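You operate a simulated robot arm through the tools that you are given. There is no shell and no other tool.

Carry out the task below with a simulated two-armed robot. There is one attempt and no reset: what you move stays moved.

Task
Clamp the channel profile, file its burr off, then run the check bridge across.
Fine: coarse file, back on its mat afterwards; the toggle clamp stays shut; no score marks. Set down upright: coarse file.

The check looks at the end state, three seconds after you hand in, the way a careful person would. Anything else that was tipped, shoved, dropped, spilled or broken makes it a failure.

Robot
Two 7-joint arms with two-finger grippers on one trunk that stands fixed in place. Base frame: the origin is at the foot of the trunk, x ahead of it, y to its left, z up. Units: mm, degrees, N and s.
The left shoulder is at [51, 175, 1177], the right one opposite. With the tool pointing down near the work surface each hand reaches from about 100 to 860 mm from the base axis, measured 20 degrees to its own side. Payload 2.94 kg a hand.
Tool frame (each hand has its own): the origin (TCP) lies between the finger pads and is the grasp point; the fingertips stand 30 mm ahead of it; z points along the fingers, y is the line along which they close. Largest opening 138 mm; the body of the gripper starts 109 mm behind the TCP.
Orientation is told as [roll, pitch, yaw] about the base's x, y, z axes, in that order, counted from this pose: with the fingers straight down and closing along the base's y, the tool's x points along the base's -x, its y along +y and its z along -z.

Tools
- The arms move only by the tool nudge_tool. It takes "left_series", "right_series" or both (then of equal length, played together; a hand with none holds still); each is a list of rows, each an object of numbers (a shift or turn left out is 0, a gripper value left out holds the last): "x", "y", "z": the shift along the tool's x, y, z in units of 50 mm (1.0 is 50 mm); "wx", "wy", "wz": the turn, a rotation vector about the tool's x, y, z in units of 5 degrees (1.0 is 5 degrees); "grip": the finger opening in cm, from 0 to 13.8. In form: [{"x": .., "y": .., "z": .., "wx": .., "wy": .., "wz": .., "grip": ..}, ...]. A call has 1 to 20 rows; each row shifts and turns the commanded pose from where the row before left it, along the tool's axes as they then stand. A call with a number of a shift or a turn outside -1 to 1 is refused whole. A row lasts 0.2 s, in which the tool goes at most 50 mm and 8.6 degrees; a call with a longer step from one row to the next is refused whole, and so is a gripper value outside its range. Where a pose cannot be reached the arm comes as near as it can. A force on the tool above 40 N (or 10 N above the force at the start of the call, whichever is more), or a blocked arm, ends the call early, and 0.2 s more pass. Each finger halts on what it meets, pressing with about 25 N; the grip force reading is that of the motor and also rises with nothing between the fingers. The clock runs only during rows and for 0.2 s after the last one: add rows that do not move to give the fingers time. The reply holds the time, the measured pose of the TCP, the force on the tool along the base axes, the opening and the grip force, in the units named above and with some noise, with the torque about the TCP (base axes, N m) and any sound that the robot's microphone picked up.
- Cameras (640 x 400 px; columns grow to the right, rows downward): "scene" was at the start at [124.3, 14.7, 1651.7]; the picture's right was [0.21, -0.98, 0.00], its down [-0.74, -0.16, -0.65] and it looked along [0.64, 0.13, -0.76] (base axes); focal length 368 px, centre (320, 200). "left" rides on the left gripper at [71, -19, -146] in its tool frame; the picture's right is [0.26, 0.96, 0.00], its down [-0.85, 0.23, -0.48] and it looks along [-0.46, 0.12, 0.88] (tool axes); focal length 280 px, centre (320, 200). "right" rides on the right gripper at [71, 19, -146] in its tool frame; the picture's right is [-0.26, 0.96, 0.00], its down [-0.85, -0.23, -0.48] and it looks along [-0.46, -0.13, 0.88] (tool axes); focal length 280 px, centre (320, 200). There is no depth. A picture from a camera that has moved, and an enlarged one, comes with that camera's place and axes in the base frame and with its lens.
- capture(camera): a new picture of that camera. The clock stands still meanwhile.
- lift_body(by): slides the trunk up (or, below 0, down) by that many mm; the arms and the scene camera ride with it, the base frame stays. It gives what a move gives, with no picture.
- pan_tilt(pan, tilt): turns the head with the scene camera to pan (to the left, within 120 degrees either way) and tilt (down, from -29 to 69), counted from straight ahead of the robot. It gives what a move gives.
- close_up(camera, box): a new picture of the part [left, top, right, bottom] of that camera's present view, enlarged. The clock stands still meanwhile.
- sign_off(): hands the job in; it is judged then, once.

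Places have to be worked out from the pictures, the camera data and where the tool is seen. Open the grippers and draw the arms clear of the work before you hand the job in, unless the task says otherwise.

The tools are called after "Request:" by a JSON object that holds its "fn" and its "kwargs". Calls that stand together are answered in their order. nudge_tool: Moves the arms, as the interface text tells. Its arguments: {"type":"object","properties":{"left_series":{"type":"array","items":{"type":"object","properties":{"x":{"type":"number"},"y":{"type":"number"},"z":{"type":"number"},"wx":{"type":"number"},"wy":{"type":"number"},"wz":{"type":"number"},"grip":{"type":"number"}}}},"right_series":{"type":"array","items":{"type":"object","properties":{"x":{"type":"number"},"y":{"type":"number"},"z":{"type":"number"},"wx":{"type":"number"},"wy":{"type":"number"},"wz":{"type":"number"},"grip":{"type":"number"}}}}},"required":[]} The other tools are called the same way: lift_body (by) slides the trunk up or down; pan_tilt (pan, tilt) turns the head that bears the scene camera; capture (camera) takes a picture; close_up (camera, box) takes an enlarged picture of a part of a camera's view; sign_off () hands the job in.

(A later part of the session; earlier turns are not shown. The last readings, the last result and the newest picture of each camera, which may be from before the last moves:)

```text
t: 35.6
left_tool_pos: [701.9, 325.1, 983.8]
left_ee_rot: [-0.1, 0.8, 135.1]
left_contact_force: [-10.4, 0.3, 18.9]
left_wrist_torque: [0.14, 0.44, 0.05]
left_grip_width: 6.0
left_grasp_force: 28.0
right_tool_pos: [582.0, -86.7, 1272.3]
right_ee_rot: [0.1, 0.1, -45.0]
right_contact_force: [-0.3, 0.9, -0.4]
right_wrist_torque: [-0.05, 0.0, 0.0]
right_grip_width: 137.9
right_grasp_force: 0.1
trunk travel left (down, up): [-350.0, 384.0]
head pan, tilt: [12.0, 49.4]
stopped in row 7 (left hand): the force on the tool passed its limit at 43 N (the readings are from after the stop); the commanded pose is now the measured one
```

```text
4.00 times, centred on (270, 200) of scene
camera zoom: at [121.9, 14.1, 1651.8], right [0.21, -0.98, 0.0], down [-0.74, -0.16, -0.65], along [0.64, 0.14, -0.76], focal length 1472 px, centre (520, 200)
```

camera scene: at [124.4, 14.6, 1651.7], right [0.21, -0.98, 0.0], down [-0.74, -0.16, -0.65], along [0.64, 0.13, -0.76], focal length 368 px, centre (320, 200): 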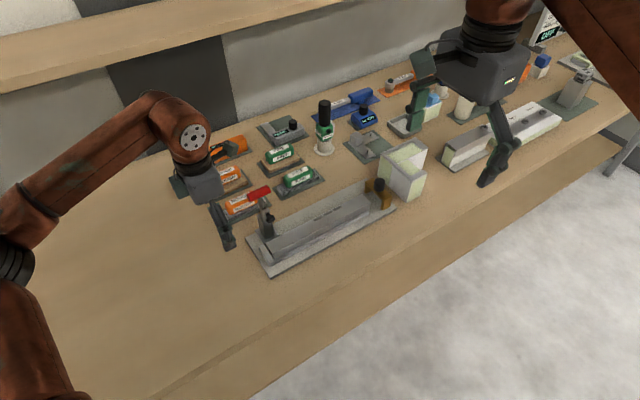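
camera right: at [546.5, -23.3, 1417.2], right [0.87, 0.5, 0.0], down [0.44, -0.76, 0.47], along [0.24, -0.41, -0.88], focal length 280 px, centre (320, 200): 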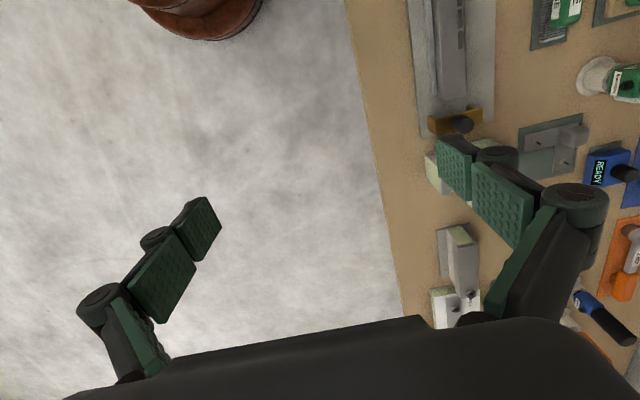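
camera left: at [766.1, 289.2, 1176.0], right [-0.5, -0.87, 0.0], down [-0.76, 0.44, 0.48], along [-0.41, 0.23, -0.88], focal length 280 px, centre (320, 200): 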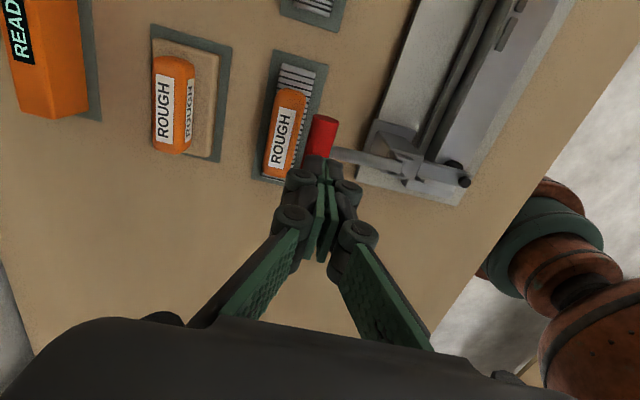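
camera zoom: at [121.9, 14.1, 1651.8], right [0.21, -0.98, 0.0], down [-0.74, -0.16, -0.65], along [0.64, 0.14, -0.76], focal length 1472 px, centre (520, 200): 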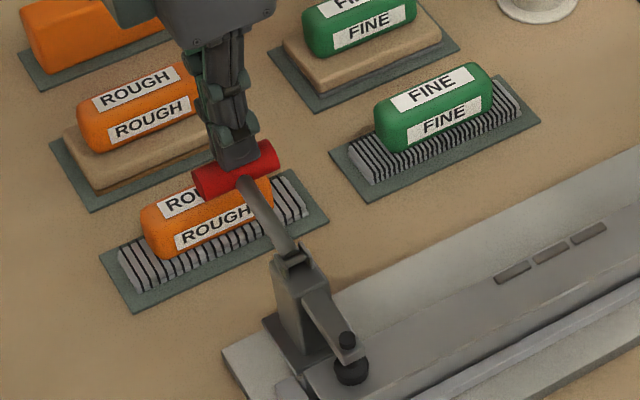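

The grip did not move under 43 N, so the clamp appears to be at its shut stop. I lift off and inspect the plunger against the profile.

Request:
{"fn": "nudge_tool", "kwargs": {"left_series": [{"z": -0.8}, {"z": -0.8}, {"x": 0.8}, {"x": 0.8, "y": 0.4}, {"y": 0.4}, {}]}}

Request:
{"fn": "capture", "kwargs": {"camera": "left"}}

Request:
{"fn": "close_up", "kwargs": {"camera": "scene", "box": [240, 180, 300, 250]}}

```text
t: 37.0
left_tool_pos: [733.2, 240.4, 1057.9]
left_ee_rot: [0.0, 0.5, 135.2]
left_contact_force: [0.9, -0.1, -0.3]
left_wrist_torque: [0.03, 0.0, 0.01]
left_grip_width: 0.1
left_grasp_force: 28.4
right_tool_pos: [584.4, -88.2, 1268.9]
right_ee_rot: [0.1, 0.2, -45.1]
right_contact_force: [-0.1, -0.4, -0.3]
right_wrist_torque: [0.05, 0.06, 0.03]
right_grip_width: 138.1
right_grasp_force: 0.0
trunk travel left (down, up): [-350.0, 384.0]
head pan, tilt: [12.0, 49.4]
```

```text
taken
camera left: at [797.3, 205.6, 1203.7], right [-0.49, -0.87, 0.0], down [-0.77, 0.44, 0.47], along [-0.41, 0.23, -0.88], focal length 280 px, centre (320, 200)
```

left: 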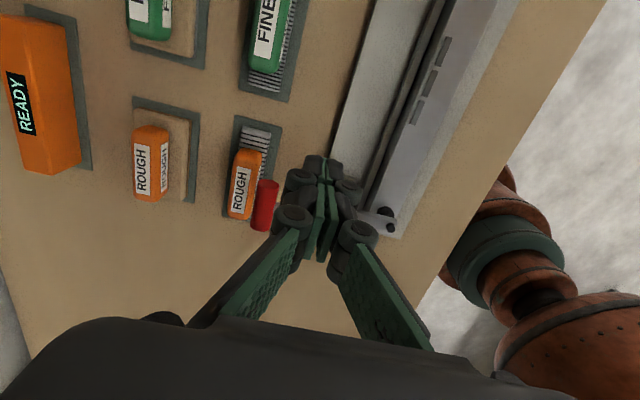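

```text
5.71 times, centred on (270, 215) of scene
camera zoom: at [126.2, 13.6, 1651.4], right [0.21, -0.98, 0.0], down [-0.74, -0.16, -0.65], along [0.64, 0.14, -0.76], focal length 2103 px, centre (606, 114)
```

zoom: 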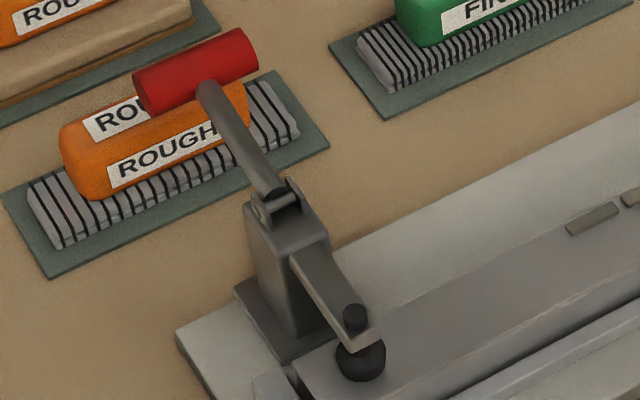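

The lever is down and the plunger sits on the profile: the clamp looks shut. Next I move the left hand over the coarse file with the fingers open to measure the file, its mat and the clearance to the red grip.

Request:
{"fn": "nudge_tool", "kwargs": {"left_series": [{"x": -0.5, "y": -0.4, "grip": 9}, {"x": -0.5, "y": -0.4}, {"x": -0.5, "y": -0.4}, {"x": -0.4, "y": -0.2}, {}, {}]}}

Request:
{"fn": "capture", "kwargs": {"camera": "left"}}

Request:
{"fn": "close_up", "kwargs": {"camera": "left", "box": [230, 70, 390, 230]}}

Request:
{"fn": "close_up", "kwargs": {"camera": "scene", "box": [200, 175, 280, 235]}}

```text
t: 38.4
left_tool_pos: [714.4, 358.3, 1058.8]
left_ee_rot: [0.0, 0.6, 135.2]
left_contact_force: [-0.7, 0.3, -0.2]
left_wrist_torque: [-0.03, -0.01, -0.01]
left_grip_width: 89.9
left_grasp_force: 0.1
right_tool_pos: [583.3, -86.8, 1271.3]
right_ee_rot: [0.1, 0.1, -44.9]
right_contact_force: [-0.2, 0.0, -1.1]
right_wrist_torque: [-0.02, -0.01, 0.01]
right_grip_width: 138.1
right_grasp_force: 0.1
trunk travel left (down, up): [-350.0, 384.0]
head pan, tilt: [12.0, 49.4]
```

```text
taken
camera left: at [777.7, 323.3, 1204.7], right [-0.49, -0.87, 0.0], down [-0.77, 0.44, 0.47], along [-0.41, 0.23, -0.88], focal length 280 px, centre (320, 200)
```

left: 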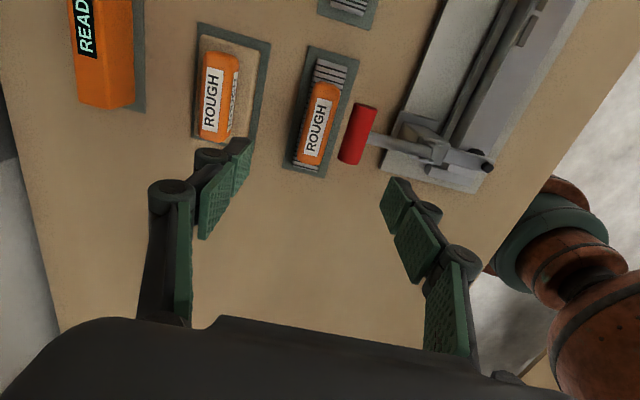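

```text
2.50 times, centred on (310, 150) of left
camera zoom: at [777.7, 323.3, 1204.7], right [-0.49, -0.87, 0.0], down [-0.77, 0.44, 0.47], along [-0.41, 0.23, -0.88], focal length 701 px, centre (345, 325)
```

zoom: 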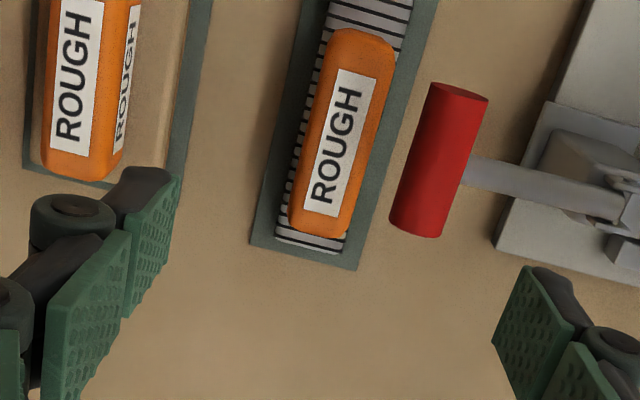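

```text
6.67 times, centred on (240, 205) of scene
camera zoom: at [124.5, 15.2, 1651.7], right [0.21, -0.98, 0.0], down [-0.74, -0.16, -0.65], along [0.64, 0.13, -0.76], focal length 2454 px, centre (853, 167)
```

zoom: 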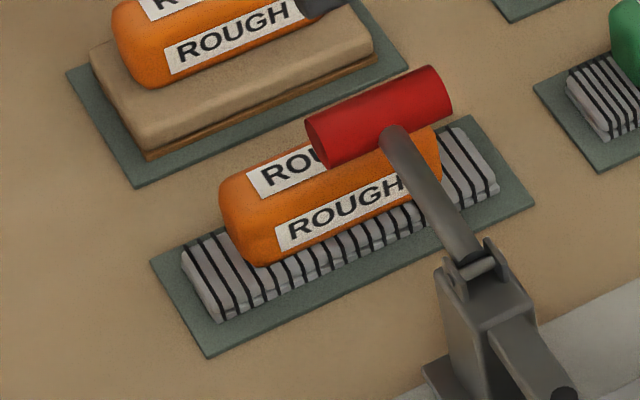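

Measured from the clamp base, the file's orange body spans about 92 mm along the fixture direction and 30 mm across, with the red grip only ~8 mm beside it. Gripping it by its two ends is clearer, so I turn the hand to yaw 45 (closing along the file's length) above it.

Request:
{"fn": "nudge_tool", "kwargs": {"left_series": [{"wz": 1, "wy": -0.1, "grip": 12}, {"wz": 1}, {"wz": 1}, {"wz": 1}, {"wz": 1}, {"wz": 1}, {"wz": 1}, {"wz": 1}, {"wz": 1}, {"wz": 1}, {"wz": 1}, {"wz": 1}, {"wz": 1}, {"wz": 1}, {"wz": 1}, {"wz": 1}, {"wz": 1}, {"wz": 1}, {}]}}

Request:
{"fn": "capture", "kwargs": {"camera": "left"}}

Request:
{"fn": "capture", "kwargs": {"camera": "scene"}}

```text
t: 42.4
left_tool_pos: [714.3, 357.2, 1059.8]
left_ee_rot: [0.0, 0.0, 45.1]
left_contact_force: [-0.7, -0.8, 0.1]
left_wrist_torque: [-0.03, 0.01, 0.0]
left_grip_width: 120.3
left_grasp_force: 0.0
right_tool_pos: [582.8, -86.2, 1270.9]
right_ee_rot: [0.0, 0.1, -45.0]
right_contact_force: [0.1, -0.6, 0.3]
right_wrist_torque: [-0.01, -0.01, 0.02]
right_grip_width: 138.2
right_grasp_force: 0.0
trunk travel left (down, up): [-350.0, 384.0]
head pan, tilt: [12.0, 49.4]
```

```text
taken
camera left: at [678.7, 294.8, 1204.8], right [-0.87, 0.5, 0.0], down [0.43, 0.76, 0.48], along [0.24, 0.41, -0.88], focal length 280 px, centre (320, 200)
```

left: 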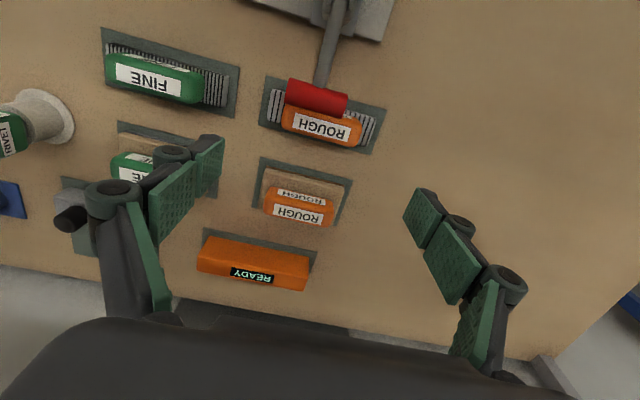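

```text
taken
camera scene: at [124.5, 14.7, 1651.6], right [0.21, -0.98, 0.0], down [-0.74, -0.16, -0.65], along [0.64, 0.13, -0.76], focal length 368 px, centre (320, 200)
```

scene: 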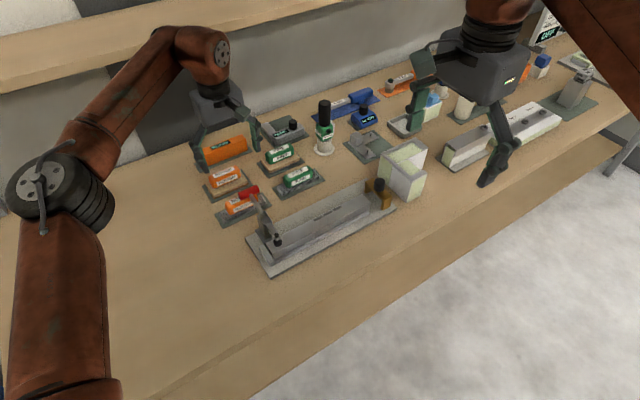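

The label centre triangulates to about (715.5, 361.5, 895), and the file is square to yaw 45. To pin down heights, I first touch the empty table left of the fixture with closed fingertips.

Request:
{"fn": "nudge_tool", "kwargs": {"left_series": [{"y": 0.7, "x": 0.2, "grip": 1}, {"y": 0.7, "x": 0.2}, {"y": 0.7, "x": 0.2}, {"y": 0.4}, {"z": 0.8}, {"z": 0.8}, {"z": 0.8}, {"z": 0.7}, {}]}}

Request:
{"fn": "capture", "kwargs": {"camera": "scene"}}

```text
t: 44.4
left_tool_pos: [603.4, 425.9, 905.6]
left_ee_rot: [-0.1, 0.0, 45.2]
left_contact_force: [0.8, 0.7, 0.2]
left_wrist_torque: [-0.01, 0.02, 0.02]
left_grip_width: 9.8
left_grasp_force: 0.1
right_tool_pos: [582.7, -86.0, 1270.6]
right_ee_rot: [0.0, 0.1, -45.0]
right_contact_force: [0.1, -0.4, -0.5]
right_wrist_torque: [0.0, -0.03, -0.04]
right_grip_width: 137.8
right_grasp_force: 0.0
trunk travel left (down, up): [-350.0, 384.0]
head pan, tilt: [12.0, 49.4]
```

```text
taken
camera scene: at [124.0, 14.3, 1651.7], right [0.21, -0.98, 0.0], down [-0.74, -0.16, -0.65], along [0.64, 0.14, -0.76], focal length 368 px, centre (320, 200)
```

scene: 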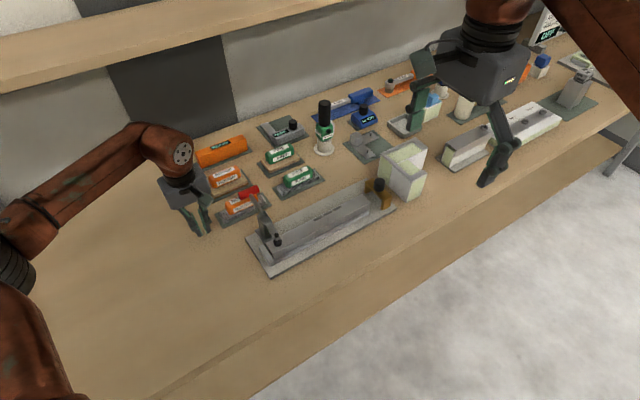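

Fingertips are at z≈876 above bare table. I step down 2 mm at a time and watch the force.

Request:
{"fn": "nudge_tool", "kwargs": {"left_series": [{"z": 0.04}, {"z": 0.04}, {"z": 0.04}, {"z": 0.04}, {"z": 0.04}, {"z": 0.04}, {"z": 0.04}, {"z": 0.04}, {"z": 0.04}, {"z": 0.04}]}}

Request:
{"fn": "nudge_tool", "kwargs": {"left_series": [{"z": 0.03}, {"z": 0.03}, {"z": 0.03}, {"z": 0.03}]}}

```text
t: 46.6
left_tool_pos: [604.7, 424.6, 884.9]
left_ee_rot: [-0.1, -0.1, 45.1]
left_contact_force: [0.0, 0.4, -0.2]
left_wrist_torque: [-0.02, 0.0, 0.05]
left_grip_width: 10.2
left_grasp_force: 0.1
right_tool_pos: [582.8, -86.9, 1271.3]
right_ee_rot: [0.1, 0.1, -45.1]
right_contact_force: [-0.1, -1.1, 0.9]
right_wrist_torque: [-0.04, 0.02, 0.01]
right_grip_width: 138.0
right_grasp_force: 0.0
trunk travel left (down, up): [-350.0, 384.0]
head pan, tilt: [12.0, 49.4]
```

```text
t: 47.6
left_tool_pos: [604.1, 424.6, 878.4]
left_ee_rot: [-0.1, 0.0, 45.1]
left_contact_force: [-0.1, 0.1, 0.5]
left_wrist_torque: [0.0, -0.02, -0.02]
left_grip_width: 9.8
left_grasp_force: 0.0
right_tool_pos: [582.7, -87.8, 1271.2]
right_ee_rot: [0.0, 0.2, -44.9]
right_contact_force: [0.2, -0.2, 0.0]
right_wrist_torque: [0.03, 0.03, 0.01]
right_grip_width: 138.1
right_grasp_force: 0.0
trunk travel left (down, up): [-350.0, 384.0]
head pan, tilt: [12.0, 49.4]
```

No contact yet at fingertip z≈848; I continue in the same small steps.

Request:
{"fn": "nudge_tool", "kwargs": {"left_series": [{"z": 0.03}, {"z": 0.03}, {"z": 0.03}, {"z": 0.03}]}}

Request:
{"fn": "close_up", "kwargs": {"camera": "scene", "box": [150, 170, 250, 260]}}

```text
t: 48.6
left_tool_pos: [603.6, 425.7, 878.1]
left_ee_rot: [-0.2, -0.3, 45.3]
left_contact_force: [-2.9, 6.2, 31.2]
left_wrist_torque: [0.1, 0.36, -0.03]
left_grip_width: 10.3
left_grasp_force: 0.1
right_tool_pos: [579.7, -88.2, 1272.9]
right_ee_rot: [0.1, 0.0, -45.0]
right_contact_force: [-0.1, -0.6, 0.5]
right_wrist_torque: [-0.01, -0.03, 0.01]
right_grip_width: 138.1
right_grasp_force: 0.1
trunk travel left (down, up): [-350.0, 384.0]
head pan, tilt: [12.0, 49.4]
```

```text
4.44 times, centred on (200, 215) of scene
camera zoom: at [120.7, 13.0, 1652.3], right [0.21, -0.98, 0.0], down [-0.74, -0.16, -0.65], along [0.64, 0.14, -0.76], focal length 1636 px, centre (853, 133)
```

zoom: 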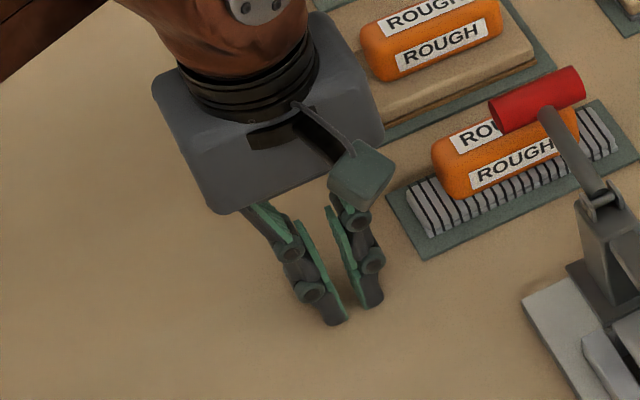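

Contact came at TCP z≈878, so the table top is at z≈848, and pressing gives about 5 N per mm. I rise, open to 120 mm and go back over the file centre at (715.5, 361.5), staying above the red grip.

Request:
{"fn": "nudge_tool", "kwargs": {"left_series": [{"z": -0.9}, {"z": -0.9}, {"z": -0.8, "grip": 12}, {"y": -0.62, "x": -0.17}, {"y": -0.62, "x": -0.17}, {"y": -0.62, "x": -0.17}, {"y": -0.62, "x": -0.16}, {}]}}

Request:
{"fn": "capture", "kwargs": {"camera": "left"}}

Request:
{"fn": "close_up", "kwargs": {"camera": "scene", "box": [180, 140, 310, 240]}}

```text
t: 50.4
left_tool_pos: [716.9, 363.3, 1000.0]
left_ee_rot: [-0.1, 0.0, 45.3]
left_contact_force: [0.3, -0.1, -0.2]
left_wrist_torque: [-0.04, -0.02, -0.01]
left_grip_width: 120.1
left_grasp_force: 0.0
right_tool_pos: [582.9, -86.3, 1271.6]
right_ee_rot: [0.1, 0.0, -45.0]
right_contact_force: [-0.2, -0.4, 0.5]
right_wrist_torque: [-0.02, -0.03, -0.01]
right_grip_width: 138.2
right_grasp_force: 0.0
trunk travel left (down, up): [-350.0, 384.0]
head pan, tilt: [12.0, 49.4]
```

```text
taken
camera left: at [681.5, 299.9, 1146.1], right [-0.87, 0.49, 0.0], down [0.43, 0.76, 0.48], along [0.24, 0.41, -0.88], focal length 280 px, centre (320, 200)
```

left: 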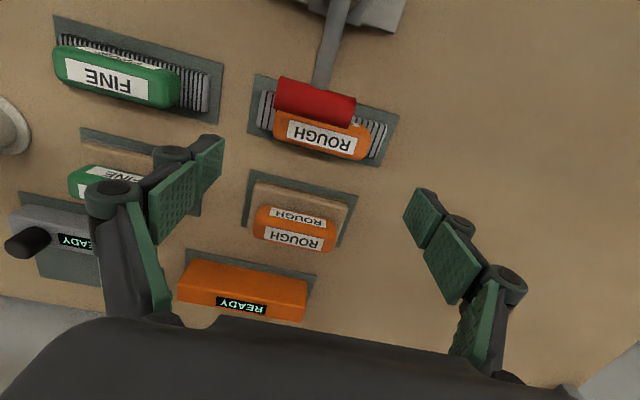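

```text
4.00 times, centred on (245, 190) of scene
camera zoom: at [123.6, 16.0, 1651.8], right [0.21, -0.98, 0.0], down [-0.74, -0.16, -0.65], along [0.64, 0.13, -0.76], focal length 1472 px, centre (620, 240)
```

zoom: 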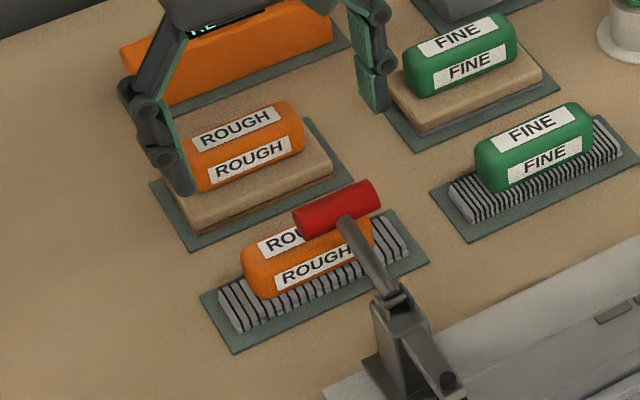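

Both cameras put the file's centre within 2–3 mm of the hand, with the red grip clear of the finger line. I descend to TCP z≈900, straddling the orange body end to end.

Request:
{"fn": "nudge_tool", "kwargs": {"left_series": [{"z": 0.5}, {"z": 0.5}, {"z": 0.4}, {"z": 0.3}, {"z": 0.3}, {}]}}

Request:
{"fn": "capture", "kwargs": {"camera": "left"}}

Request:
{"fn": "close_up", "kwargs": {"camera": "scene", "box": [180, 140, 310, 240]}}

```text
t: 51.8
left_tool_pos: [717.3, 361.0, 901.5]
left_ee_rot: [0.0, 0.0, 45.2]
left_contact_force: [0.0, 0.7, 0.1]
left_wrist_torque: [0.01, 0.0, 0.0]
left_grip_width: 119.9
left_grasp_force: 0.0
right_tool_pos: [582.9, -87.0, 1270.1]
right_ee_rot: [0.1, 0.1, -45.0]
right_contact_force: [-0.4, 0.7, -0.3]
right_wrist_torque: [0.02, 0.03, 0.02]
right_grip_width: 137.9
right_grasp_force: 0.1
trunk travel left (down, up): [-350.0, 384.0]
head pan, tilt: [12.0, 49.4]
```

```text
taken
camera left: at [681.5, 298.3, 1046.3], right [-0.87, 0.49, 0.0], down [0.43, 0.76, 0.48], along [0.24, 0.41, -0.88], focal length 280 px, centre (320, 200)
```

left: 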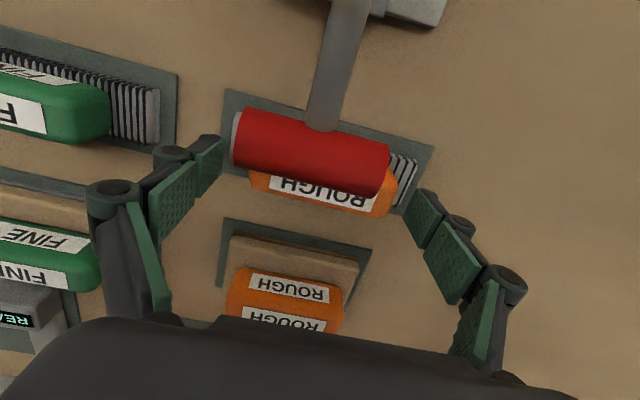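

```text
4.00 times, centred on (245, 190) of scene
camera zoom: at [124.3, 14.6, 1651.7], right [0.21, -0.98, 0.0], down [-0.74, -0.16, -0.65], along [0.64, 0.14, -0.76], focal length 1472 px, centre (620, 240)
```

zoom: 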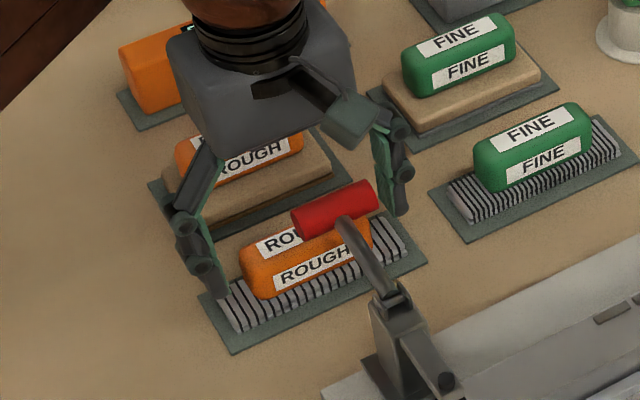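

The fingers stand clear at both ends of the orange body, tips near z≈871. I close on it now, giving the fingers time.

Request:
{"fn": "nudge_tool", "kwargs": {"left_series": [{"grip": 7}, {}, {}, {}, {}]}}

Request:
{"fn": "close_up", "kwargs": {"camera": "scene", "box": [180, 140, 310, 240]}}

Request:
{"fn": "capture", "kwargs": {"camera": "left"}}

```text
t: 53.0
left_tool_pos: [716.2, 362.6, 901.7]
left_ee_rot: [0.0, -0.1, 45.1]
left_contact_force: [-4.9, 5.8, 5.5]
left_wrist_torque: [0.63, 0.75, -0.1]
left_grip_width: 89.3
left_grasp_force: 24.8
right_tool_pos: [582.1, -87.1, 1271.3]
right_ee_rot: [0.1, -0.1, -45.0]
right_contact_force: [0.0, 0.0, -0.1]
right_wrist_torque: [0.01, -0.04, 0.01]
right_grip_width: 137.9
right_grasp_force: 0.0
trunk travel left (down, up): [-350.0, 384.0]
head pan, tilt: [12.0, 49.4]
```

```text
4.00 times, centred on (245, 190) of scene
camera zoom: at [123.2, 15.0, 1651.8], right [0.21, -0.98, 0.0], down [-0.74, -0.16, -0.65], along [0.64, 0.14, -0.76], focal length 1472 px, centre (620, 240)
```

zoom: 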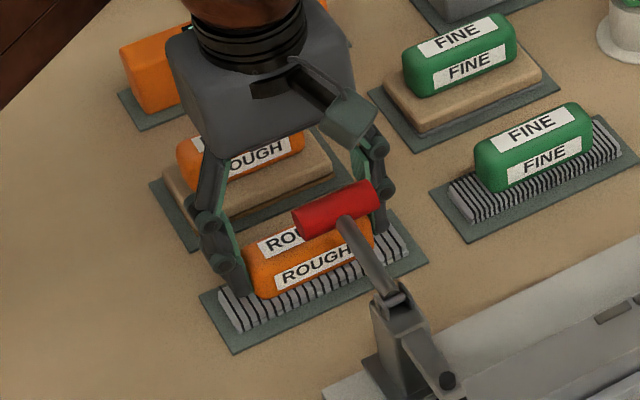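

```text
taken
camera left: at [680.7, 299.4, 1046.9], right [-0.87, 0.49, 0.0], down [0.43, 0.76, 0.48], along [0.24, 0.41, -0.88], focal length 280 px, centre (320, 200)
```

left: 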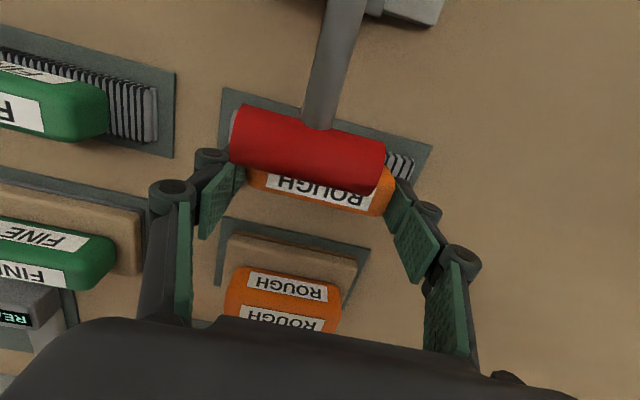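

The file is held (89 mm, 25 N). I lift it a few millimetres, ease it 10 mm away from the red grip, then raise it well clear.

Request:
{"fn": "nudge_tool", "kwargs": {"left_series": [{"z": -0.1}, {"z": -0.1, "x": -0.1}, {"z": -0.1, "x": -0.1}, {"z": -0.4}, {"z": -0.6}, {"z": -0.6}, {"z": -0.6}, {}]}}

Request:
{"fn": "close_up", "kwargs": {"camera": "scene", "box": [180, 110, 340, 240]}}

Request:
{"fn": "capture", "kwargs": {"camera": "left"}}

```text
t: 54.8
left_tool_pos: [723.7, 369.3, 1026.4]
left_ee_rot: [0.1, 0.0, 45.2]
left_contact_force: [-0.6, 0.5, -3.6]
left_wrist_torque: [0.01, 0.0, 0.02]
left_grip_width: 89.5
left_grasp_force: 25.4
right_tool_pos: [583.0, -86.5, 1269.9]
right_ee_rot: [0.0, 0.0, -45.0]
right_contact_force: [0.3, 0.0, -0.3]
right_wrist_torque: [-0.04, -0.02, 0.0]
right_grip_width: 137.9
right_grasp_force: 0.0
trunk travel left (down, up): [-350.0, 384.0]
head pan, tilt: [12.0, 49.4]
```

```text
3.08 times, centred on (260, 175) of scene
camera zoom: at [125.5, 15.6, 1651.5], right [0.21, -0.98, 0.0], down [-0.74, -0.16, -0.65], along [0.64, 0.13, -0.76], focal length 1132 px, centre (505, 277)
```

zoom: 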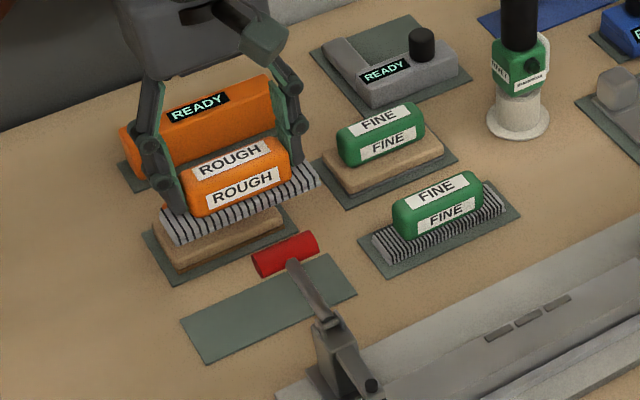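

```text
taken
camera left: at [688.7, 305.7, 1171.8], right [-0.87, 0.49, 0.0], down [0.43, 0.76, 0.48], along [0.24, 0.41, -0.88], focal length 280 px, centre (320, 200)
```

left: 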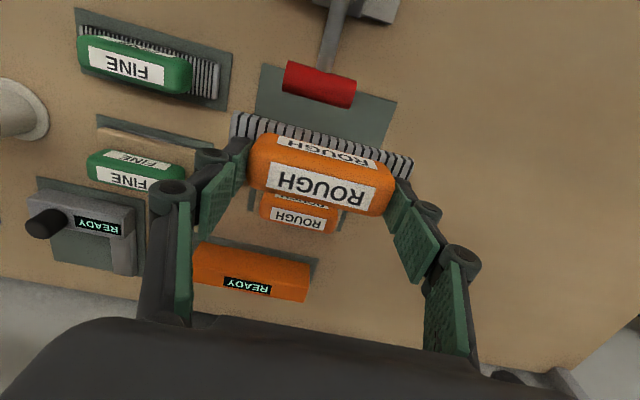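

The file is up, level, and held with about 3.6 N of weight. Before filing I bring the right hand above the burr and bridge so its camera can measure the profile top, burr and bridge positions more closely.

Request:
{"fn": "nudge_tool", "kwargs": {"right_series": [{"y": 0.7, "x": -0.06, "z": 0.3}, {"y": 0.7, "x": -0.06, "z": 0.5}, {"y": 0.7, "x": -0.06, "z": 0.6}, {"y": 0.7, "x": -0.06, "z": 0.6}, {"y": 0.7, "x": -0.06, "z": 0.6}, {"y": 0.7, "x": -0.06, "z": 0.6}, {"y": 0.37, "x": -0.06, "z": 0.6}, {"z": 0.4}, {}]}}

Request:
{"fn": "capture", "kwargs": {"camera": "right"}}

Request:
{"fn": "capture", "kwargs": {"camera": "scene"}}

```text
t: 56.8
left_tool_pos: [723.4, 368.0, 1027.5]
left_ee_rot: [-0.1, 0.0, 45.3]
left_contact_force: [-0.6, 0.2, -2.7]
left_wrist_torque: [0.01, -0.03, 0.04]
left_grip_width: 89.6
left_grasp_force: 25.3
right_tool_pos: [717.0, 42.2, 1063.5]
right_ee_rot: [0.0, 0.1, -45.0]
right_contact_force: [-0.5, 0.1, 0.0]
right_wrist_torque: [-0.02, 0.0, -0.02]
right_grip_width: 138.2
right_grasp_force: 0.0
right hand out of reach, approached as far as the arm can: row 6, 7
trunk travel left (down, up): [-350.0, 384.0]
head pan, tilt: [12.0, 49.4]
```

```text
taken
camera right: at [681.4, 105.8, 1209.6], right [0.87, 0.5, 0.0], down [0.44, -0.76, 0.47], along [0.24, -0.41, -0.88], focal length 280 px, centre (320, 200)
```

right: 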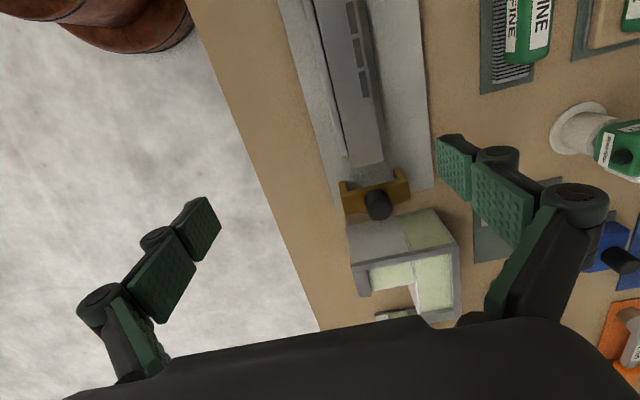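

```text
taken
camera scene: at [124.3, 16.0, 1651.7], right [0.21, -0.98, 0.0], down [-0.74, -0.16, -0.65], along [0.64, 0.13, -0.76], focal length 368 px, centre (320, 200)
```

scene: 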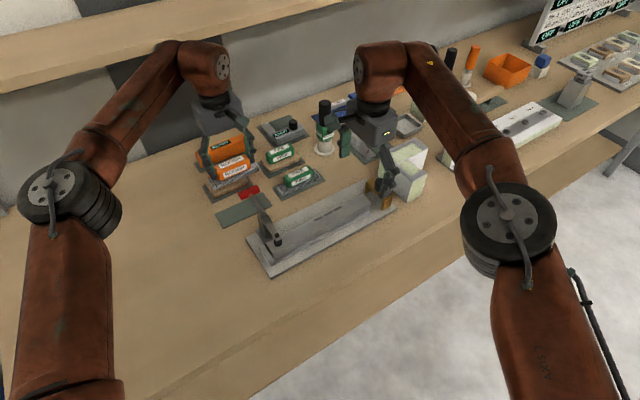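

Request:
{"fn": "close_up", "kwargs": {"camera": "right", "box": [280, 0, 440, 100]}}

Request:
{"fn": "close_up", "kwargs": {"camera": "right", "box": [300, 110, 460, 240]}}

Request:
{"fn": "close_up", "kwargs": {"camera": "scene", "box": [280, 170, 400, 250]}}

```text
4.00 times, centred on (360, 50) of right
camera zoom: at [681.4, 105.8, 1209.6], right [0.87, 0.5, 0.0], down [0.44, -0.76, 0.47], along [0.24, -0.41, -0.88], focal length 1122 px, centre (160, 800)
```

zoom: 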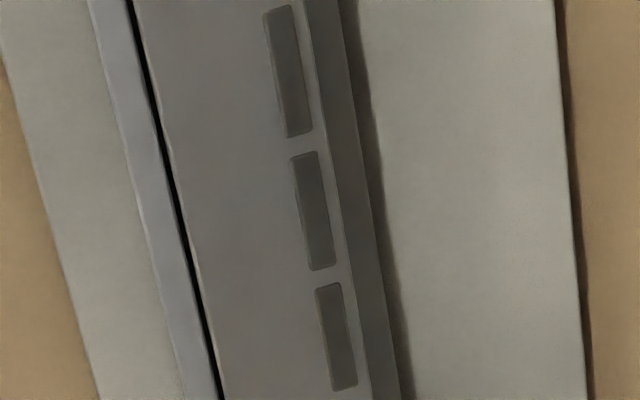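

```text
3.08 times, centred on (380, 175) of right
camera zoom: at [681.4, 105.8, 1209.6], right [0.87, 0.5, 0.0], down [0.44, -0.76, 0.47], along [0.24, -0.41, -0.88], focal length 863 px, centre (135, 277)
```

zoom: 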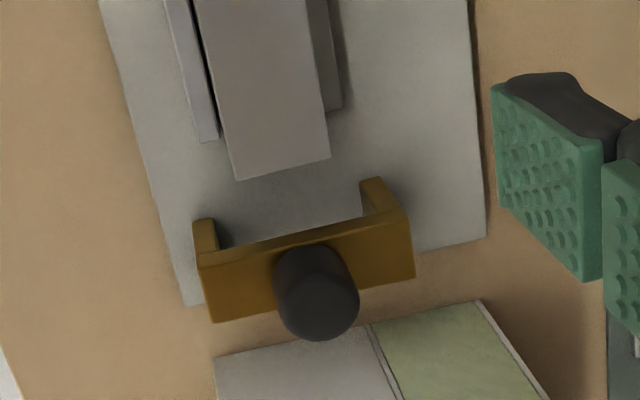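

```text
5.00 times, centred on (340, 210) of scene
camera zoom: at [124.3, 16.0, 1651.7], right [0.21, -0.98, 0.0], down [-0.74, -0.16, -0.65], along [0.64, 0.13, -0.76], focal length 1840 px, centre (220, 150)
```

zoom: 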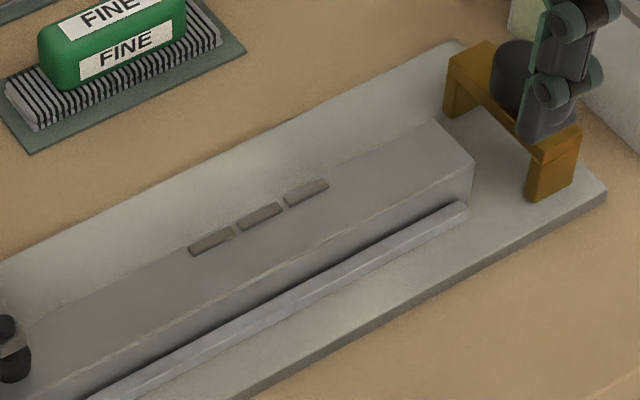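

Two views agree closely: burr centre at about (715.7, 120.8, 898), burrs 30 mm apart along the fixture; the bridge knob at about (817, 1, 944); the profile ends before the bridge. I draw the right hand back out of the way.

Request:
{"fn": "nudge_tool", "kwargs": {"right_series": [{"z": -0.5}, {"y": -0.7, "z": -0.2}, {"y": -0.7}, {"y": -0.7}, {"y": -0.7}, {"y": -0.7}, {}], "left_series": [{"z": -0.7}, {}, {}, {}, {}, {}, {}]}}

Request:
{"fn": "nudge_tool", "kwargs": {"left_series": [{"x": 0.6, "y": -0.565}, {"x": 0.6, "y": -0.565}, {"x": 0.6, "y": -0.565}, {"x": 0.6, "y": -0.565}, {"x": 0.6, "y": -0.565}, {"x": 0.6, "y": -0.565}, {}]}}

Request:
{"fn": "capture", "kwargs": {"camera": "scene"}}

Request:
{"fn": "capture", "kwargs": {"camera": "left"}}

```text
t: 58.4
left_tool_pos: [724.5, 369.0, 1059.0]
left_ee_rot: [-0.1, 0.0, 45.2]
left_contact_force: [-0.8, 0.9, -2.7]
left_wrist_torque: [-0.03, 0.03, 0.04]
left_grip_width: 89.8
left_grasp_force: 24.9
right_tool_pos: [595.9, -82.5, 1094.7]
right_ee_rot: [0.1, 0.0, -44.9]
right_contact_force: [-0.4, 0.9, 0.4]
right_wrist_torque: [-0.02, 0.02, -0.03]
right_grip_width: 138.3
right_grasp_force: 0.0
trunk travel left (down, up): [-350.0, 384.0]
head pan, tilt: [12.0, 49.4]
```

```text
t: 60.0
left_tool_pos: [719.7, 119.8, 1062.8]
left_ee_rot: [-0.1, 0.0, 45.3]
left_contact_force: [1.2, -0.1, -2.7]
left_wrist_torque: [-0.04, -0.01, 0.0]
left_grip_width: 89.4
left_grasp_force: 25.0
right_tool_pos: [595.1, -81.5, 1095.8]
right_ee_rot: [0.0, 0.0, -45.0]
right_contact_force: [1.5, -0.2, 0.1]
right_wrist_torque: [-0.05, 0.06, -0.05]
right_grip_width: 137.9
right_grasp_force: 0.1
trunk travel left (down, up): [-350.0, 384.0]
head pan, tilt: [12.0, 49.4]
```

```text
taken
camera scene: at [124.8, 16.3, 1651.6], right [0.21, -0.98, 0.0], down [-0.74, -0.16, -0.65], along [0.64, 0.13, -0.76], focal length 368 px, centre (320, 200)
```

scene: 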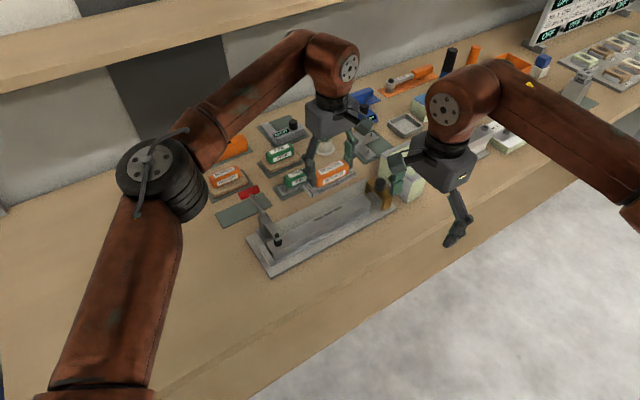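

```text
taken
camera left: at [683.5, 57.6, 1208.3], right [-0.87, 0.49, 0.0], down [0.43, 0.77, 0.48], along [0.24, 0.41, -0.88], focal length 280 px, centre (320, 200)
```

left: 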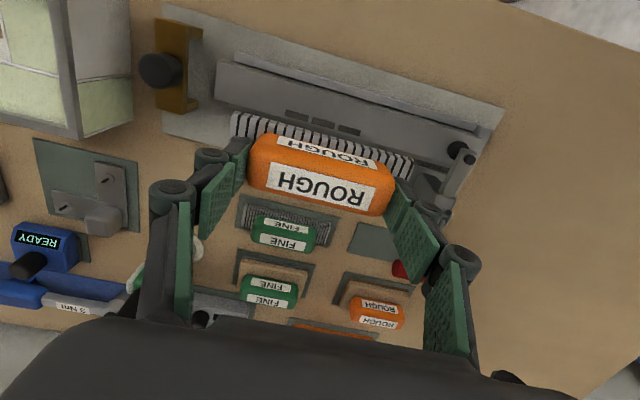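

The file hangs over the burr area at about the right spot (within 4 mm). I correct that small offset and lower to just above expected contact (TCP ≈ 958; contact expected near 949).

Request:
{"fn": "nudge_tool", "kwargs": {"left_series": [{"x": 0.04, "y": 0.07, "wz": 0.04}, {"z": 0.6}, {"z": 0.6}, {"z": 0.5}, {"z": 0.38}, {}]}}

Request:
{"fn": "close_up", "kwargs": {"camera": "scene", "box": [270, 150, 400, 250]}}

Request:
{"fn": "capture", "kwargs": {"camera": "left"}}

```text
t: 61.4
left_tool_pos: [712.7, 120.4, 959.3]
left_ee_rot: [-0.1, -0.2, 44.9]
left_contact_force: [0.0, -0.5, -3.2]
left_wrist_torque: [0.0, -0.04, 0.07]
left_grip_width: 89.6
left_grasp_force: 25.3
right_tool_pos: [594.4, -82.9, 1097.3]
right_ee_rot: [0.1, 0.1, -45.0]
right_contact_force: [0.7, 0.5, -0.2]
right_wrist_torque: [0.02, 0.04, 0.02]
right_grip_width: 138.3
right_grasp_force: 0.0
trunk travel left (down, up): [-350.0, 384.0]
head pan, tilt: [12.0, 49.4]
```

```text
4.00 times, centred on (335, 200) of scene
camera zoom: at [124.6, 14.5, 1651.7], right [0.21, -0.98, 0.0], down [-0.74, -0.16, -0.65], along [0.64, 0.14, -0.76], focal length 1472 px, centre (260, 200)
```

zoom: 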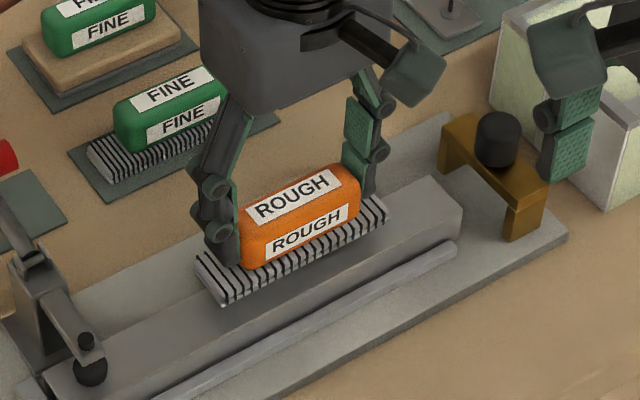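

```text
taken
camera left: at [677.3, 58.5, 1104.0], right [-0.87, 0.5, 0.0], down [0.44, 0.76, 0.48], along [0.24, 0.41, -0.88], focal length 280 px, centre (320, 200)
```

left: 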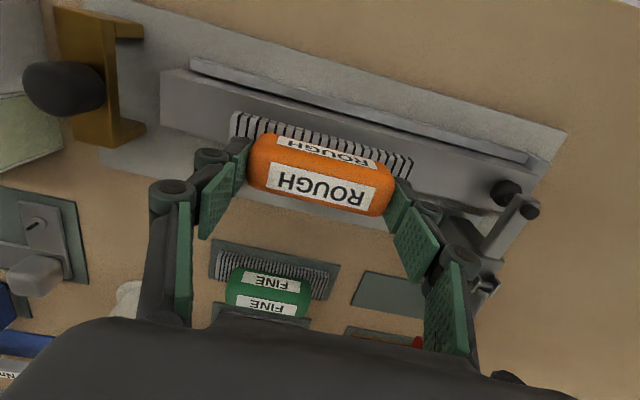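

File is aligned over the burrs about 9 mm above. I lower in 1.5 mm steps toward contact.

Request:
{"fn": "nudge_tool", "kwargs": {"left_series": [{"z": 0.03}, {"z": 0.03}, {"z": 0.03}, {"z": 0.03}, {}]}}

Request:
{"fn": "nudge_tool", "kwargs": {"left_series": [{"z": 0.02}, {"z": 0.02}, {}]}}

```text
t: 62.6
left_tool_pos: [713.0, 121.2, 952.8]
left_ee_rot: [0.0, -0.2, 45.0]
left_contact_force: [0.5, -0.3, -2.5]
left_wrist_torque: [0.02, -0.05, -0.01]
left_grip_width: 89.6
left_grasp_force: 24.9
right_tool_pos: [595.0, -84.4, 1095.2]
right_ee_rot: [-0.1, 0.1, -45.1]
right_contact_force: [0.5, 0.6, -0.5]
right_wrist_torque: [0.0, -0.03, -0.01]
right_grip_width: 137.9
right_grasp_force: 0.0
trunk travel left (down, up): [-350.0, 384.0]
head pan, tilt: [12.0, 49.4]
```

```text
t: 63.4
left_tool_pos: [713.3, 121.8, 949.7]
left_ee_rot: [0.0, -0.1, 45.0]
left_contact_force: [0.1, -0.6, -2.6]
left_wrist_torque: [0.04, -0.04, 0.01]
left_grip_width: 89.5
left_grasp_force: 24.7
right_tool_pos: [595.2, -83.7, 1096.1]
right_ee_rot: [0.0, 0.0, -44.9]
right_contact_force: [0.2, 1.0, 0.2]
right_wrist_torque: [-0.02, -0.01, -0.01]
right_grip_width: 138.1
right_grasp_force: 0.1
trunk travel left (down, up): [-350.0, 384.0]
head pan, tilt: [12.0, 49.4]
```

No contact yet at TCP z≈949.7; I keep creeping down in 1 mm steps.

Request:
{"fn": "nudge_tool", "kwargs": {"left_series": [{"z": 0.02}, {"z": 0.02}, {}]}}

Request:
{"fn": "nudge_tool", "kwargs": {"left_series": [{"z": 0.02}, {"z": 0.02}, {}]}}

Request:
{"fn": "close_up", "kwargs": {"camera": "scene", "box": [270, 150, 400, 250]}}

```text
t: 64.2
left_tool_pos: [711.8, 124.1, 947.5]
left_ee_rot: [0.0, -0.1, 45.0]
left_contact_force: [1.1, 0.3, -2.9]
left_wrist_torque: [0.0, -0.01, 0.0]
left_grip_width: 89.5
left_grasp_force: 25.0
right_tool_pos: [594.8, -82.5, 1095.7]
right_ee_rot: [0.0, 0.1, -44.9]
right_contact_force: [-0.1, -0.5, 0.3]
right_wrist_torque: [0.0, 0.02, 0.02]
right_grip_width: 138.0
right_grasp_force: 0.1
trunk travel left (down, up): [-350.0, 384.0]
head pan, tilt: [12.0, 49.4]
```

```text
t: 65.0
left_tool_pos: [713.8, 122.7, 947.8]
left_ee_rot: [0.0, -0.1, 45.0]
left_contact_force: [0.4, 0.1, -0.8]
left_wrist_torque: [0.05, 0.0, -0.02]
left_grip_width: 89.5
left_grasp_force: 25.3
right_tool_pos: [595.0, -82.6, 1095.2]
right_ee_rot: [0.1, 0.0, -44.9]
right_contact_force: [0.3, -0.2, 0.1]
right_wrist_torque: [-0.01, 0.03, 0.02]
right_grip_width: 137.8
right_grasp_force: 0.0
trunk travel left (down, up): [-350.0, 384.0]
head pan, tilt: [12.0, 49.4]
```

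```text
4.00 times, centred on (335, 200) of scene
camera zoom: at [124.7, 14.4, 1651.7], right [0.21, -0.98, 0.0], down [-0.74, -0.16, -0.65], along [0.64, 0.14, -0.76], focal length 1472 px, centre (260, 200)
```

zoom: 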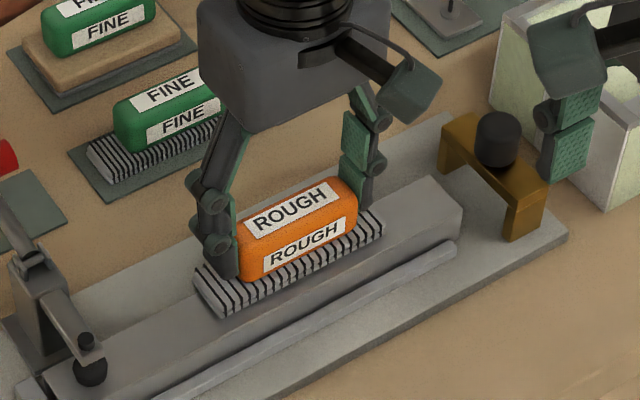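

The weight reading eased from −2.9 to −0.8 N, so the file is just touching at TCP z≈947.5. I add about 1.5 mm of press (roughly 8 N) and make one slow back-and-forth stroke along the burrs.

Request:
{"fn": "nudge_tool", "kwargs": {"left_series": [{"z": 0.03}, {"y": -0.2}, {"y": -0.2}, {"y": 0.2}, {"y": 0.2}, {"y": 0.2}, {"y": 0.2}, {"y": -0.2}, {"y": -0.2}, {}]}}

Request:
{"fn": "close_up", "kwargs": {"camera": "scene", "box": [270, 150, 400, 250]}}

```text
t: 67.2
left_tool_pos: [712.3, 122.7, 944.8]
left_ee_rot: [0.0, -0.1, 45.1]
left_contact_force: [-0.2, -0.8, -3.0]
left_wrist_torque: [0.01, -0.03, 0.03]
left_grip_width: 89.3
left_grasp_force: 24.8
right_tool_pos: [595.4, -83.1, 1095.6]
right_ee_rot: [-0.1, 0.1, -45.0]
right_contact_force: [0.2, 0.6, -0.5]
right_wrist_torque: [0.01, 0.01, -0.01]
right_grip_width: 137.8
right_grasp_force: 0.1
trunk travel left (down, up): [-350.0, 384.0]
head pan, tilt: [12.0, 49.4]
```

```text
4.00 times, centred on (335, 200) of scene
camera zoom: at [124.8, 14.6, 1651.6], right [0.21, -0.98, 0.0], down [-0.74, -0.16, -0.65], along [0.64, 0.14, -0.76], focal length 1472 px, centre (260, 200)
```

zoom: 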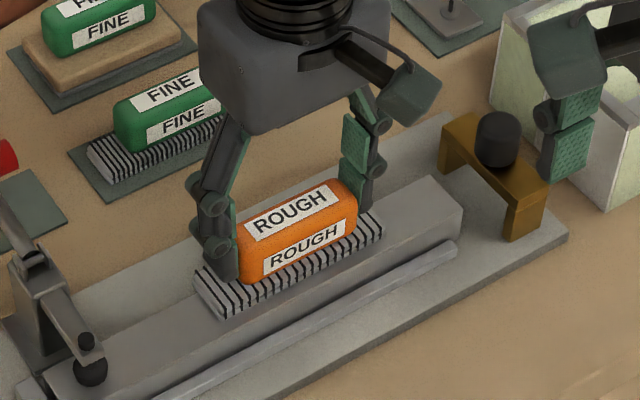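

The force is back to the bare weight at z≈944.8, about 3 mm lower, so the burr may have been cut already. I lift slightly and shift the file backward to inspect the burr line.

Request:
{"fn": "nudge_tool", "kwargs": {"left_series": [{"z": -0.4}, {"z": -0.4}, {"x": -0.6}, {"x": -0.6}, {}]}}

Request:
{"fn": "close_up", "kwargs": {"camera": "scene", "box": [280, 170, 400, 250]}}

Request:
{"fn": "capture", "kwargs": {"camera": "left"}}

```text
t: 68.4
left_tool_pos: [756.5, 164.4, 985.0]
left_ee_rot: [-0.2, -0.1, 44.9]
left_contact_force: [-0.2, -1.0, -2.6]
left_wrist_torque: [0.04, -0.03, -0.01]
left_grip_width: 89.5
left_grasp_force: 24.7
right_tool_pos: [595.0, -82.9, 1095.9]
right_ee_rot: [0.0, 0.1, -44.9]
right_contact_force: [0.3, 0.0, -1.4]
right_wrist_torque: [0.02, 0.0, 0.01]
right_grip_width: 137.7
right_grasp_force: 0.1
trunk travel left (down, up): [-350.0, 384.0]
head pan, tilt: [12.0, 49.4]
```

```text
5.00 times, centred on (340, 210) of scene
camera zoom: at [124.8, 14.6, 1651.6], right [0.21, -0.98, 0.0], down [-0.74, -0.16, -0.65], along [0.64, 0.13, -0.76], focal length 1840 px, centre (220, 150)
```

zoom: 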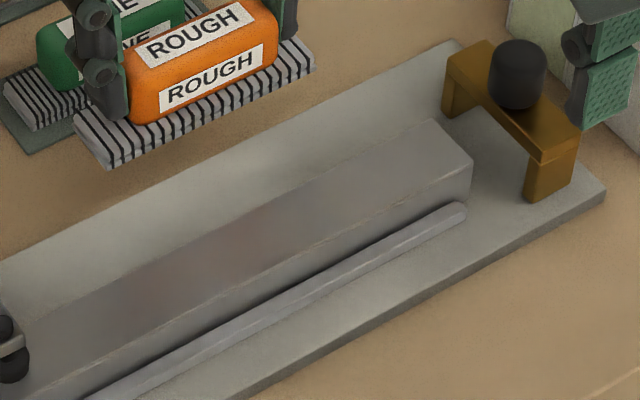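

```text
taken
camera left: at [720.3, 102.2, 1130.7], right [-0.87, 0.5, 0.0], down [0.44, 0.76, 0.48], along [0.24, 0.41, -0.88], focal length 280 px, centre (320, 200)
```

left: 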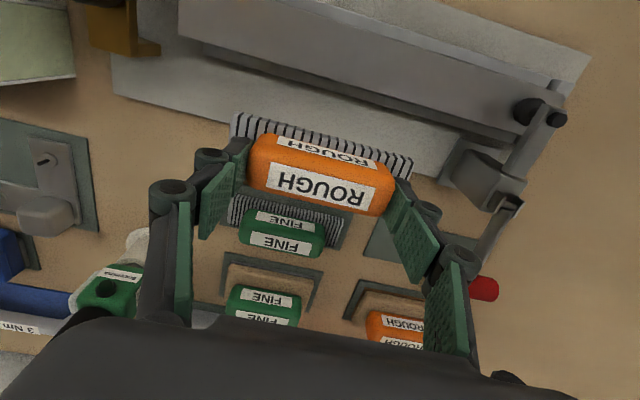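

The three burr patches are gone. I zoom in further to check the surface for remnants or marks.

Request:
{"fn": "close_up", "kwargs": {"camera": "scene", "box": [300, 180, 370, 230]}}

Request:
{"fn": "close_up", "kwargs": {"camera": "left", "box": [180, 0, 560, 140]}}

```text
8.00 times, centred on (335, 205) of scene
camera zoom: at [124.8, 14.6, 1651.6], right [0.21, -0.98, 0.0], down [-0.74, -0.16, -0.65], along [0.64, 0.13, -0.76], focal length 2944 px, centre (200, 160)
```

zoom: 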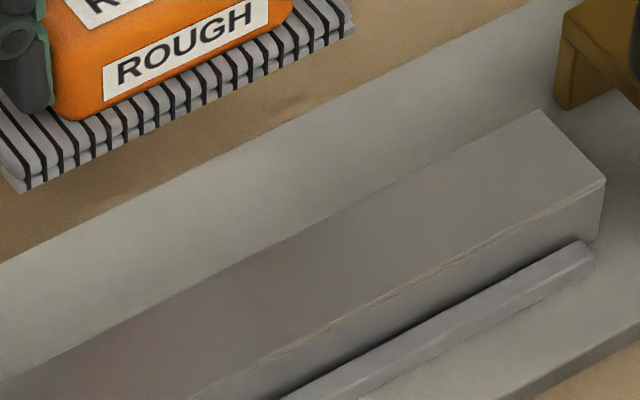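

```text
1.68 times, centred on (370, 70) of left
camera zoom: at [720.3, 102.2, 1130.7], right [-0.87, 0.5, 0.0], down [0.44, 0.76, 0.48], along [0.24, 0.41, -0.88], focal length 472 px, centre (236, 419)
```

zoom: 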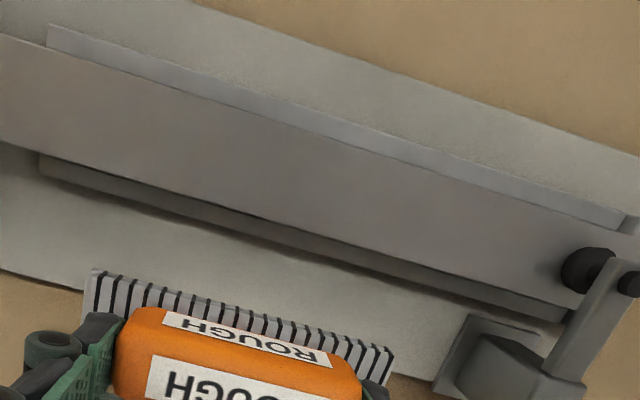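

The profile top looks clean, with no burr or marks left. I now carry the file back over its mat (mat centre about U=252, V=764, i.e. near (719, 364)), staying high above the clamp lever.

Request:
{"fn": "nudge_tool", "kwargs": {"left_series": [{"z": -0.8}, {"z": -0.8}, {"x": -0.385, "y": 0.559}, {"x": -0.385, "y": 0.559}, {"x": -0.385, "y": 0.559}, {"x": -0.385, "y": 0.559}, {"x": -0.385, "y": 0.559}, {"x": -0.385, "y": 0.559}, {}]}}

Request:
{"fn": "capture", "kwargs": {"camera": "left"}}

Request:
{"fn": "close_up", "kwargs": {"camera": "scene", "box": [180, 110, 340, 240]}}

```text
t: 70.4
left_tool_pos: [718.2, 365.3, 1065.9]
left_ee_rot: [0.0, -0.1, 44.9]
left_contact_force: [-0.2, -0.9, -1.6]
left_wrist_torque: [0.04, 0.0, 0.01]
left_grip_width: 89.4
left_grasp_force: 25.4
right_tool_pos: [596.7, -84.6, 1096.7]
right_ee_rot: [0.1, 0.1, -45.1]
right_contact_force: [0.5, -1.3, 1.0]
right_wrist_torque: [0.01, -0.01, -0.01]
right_grip_width: 138.0
right_grasp_force: 0.1
trunk travel left (down, up): [-350.0, 384.0]
head pan, tilt: [12.0, 49.4]
```

```text
taken
camera left: at [682.5, 301.7, 1210.3], right [-0.87, 0.5, 0.0], down [0.44, 0.76, 0.48], along [0.24, 0.41, -0.88], focal length 280 px, centre (320, 200)
```

left: 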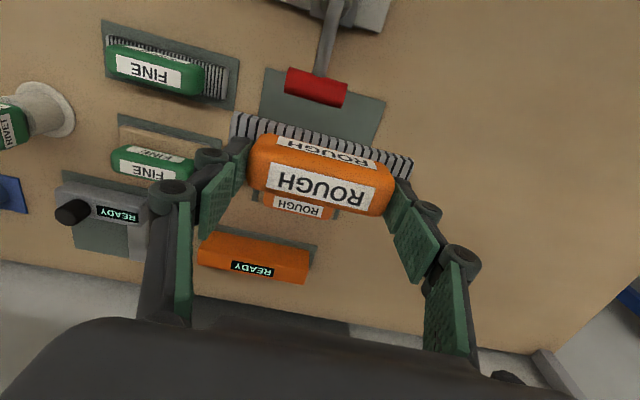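

```text
3.08 times, centred on (260, 175) of scene
camera zoom: at [125.1, 13.7, 1651.6], right [0.21, -0.98, 0.0], down [-0.74, -0.16, -0.65], along [0.64, 0.14, -0.76], focal length 1132 px, centre (505, 277)
```

zoom: 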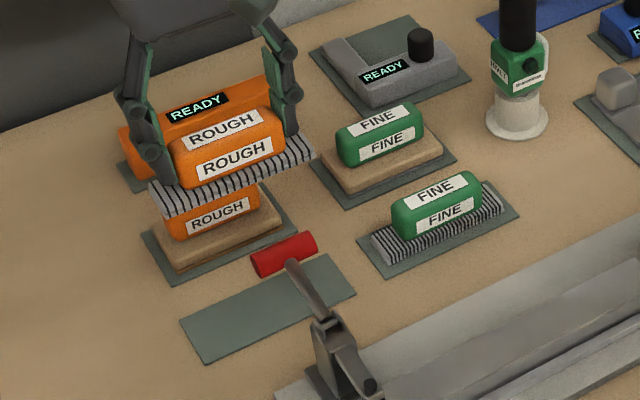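

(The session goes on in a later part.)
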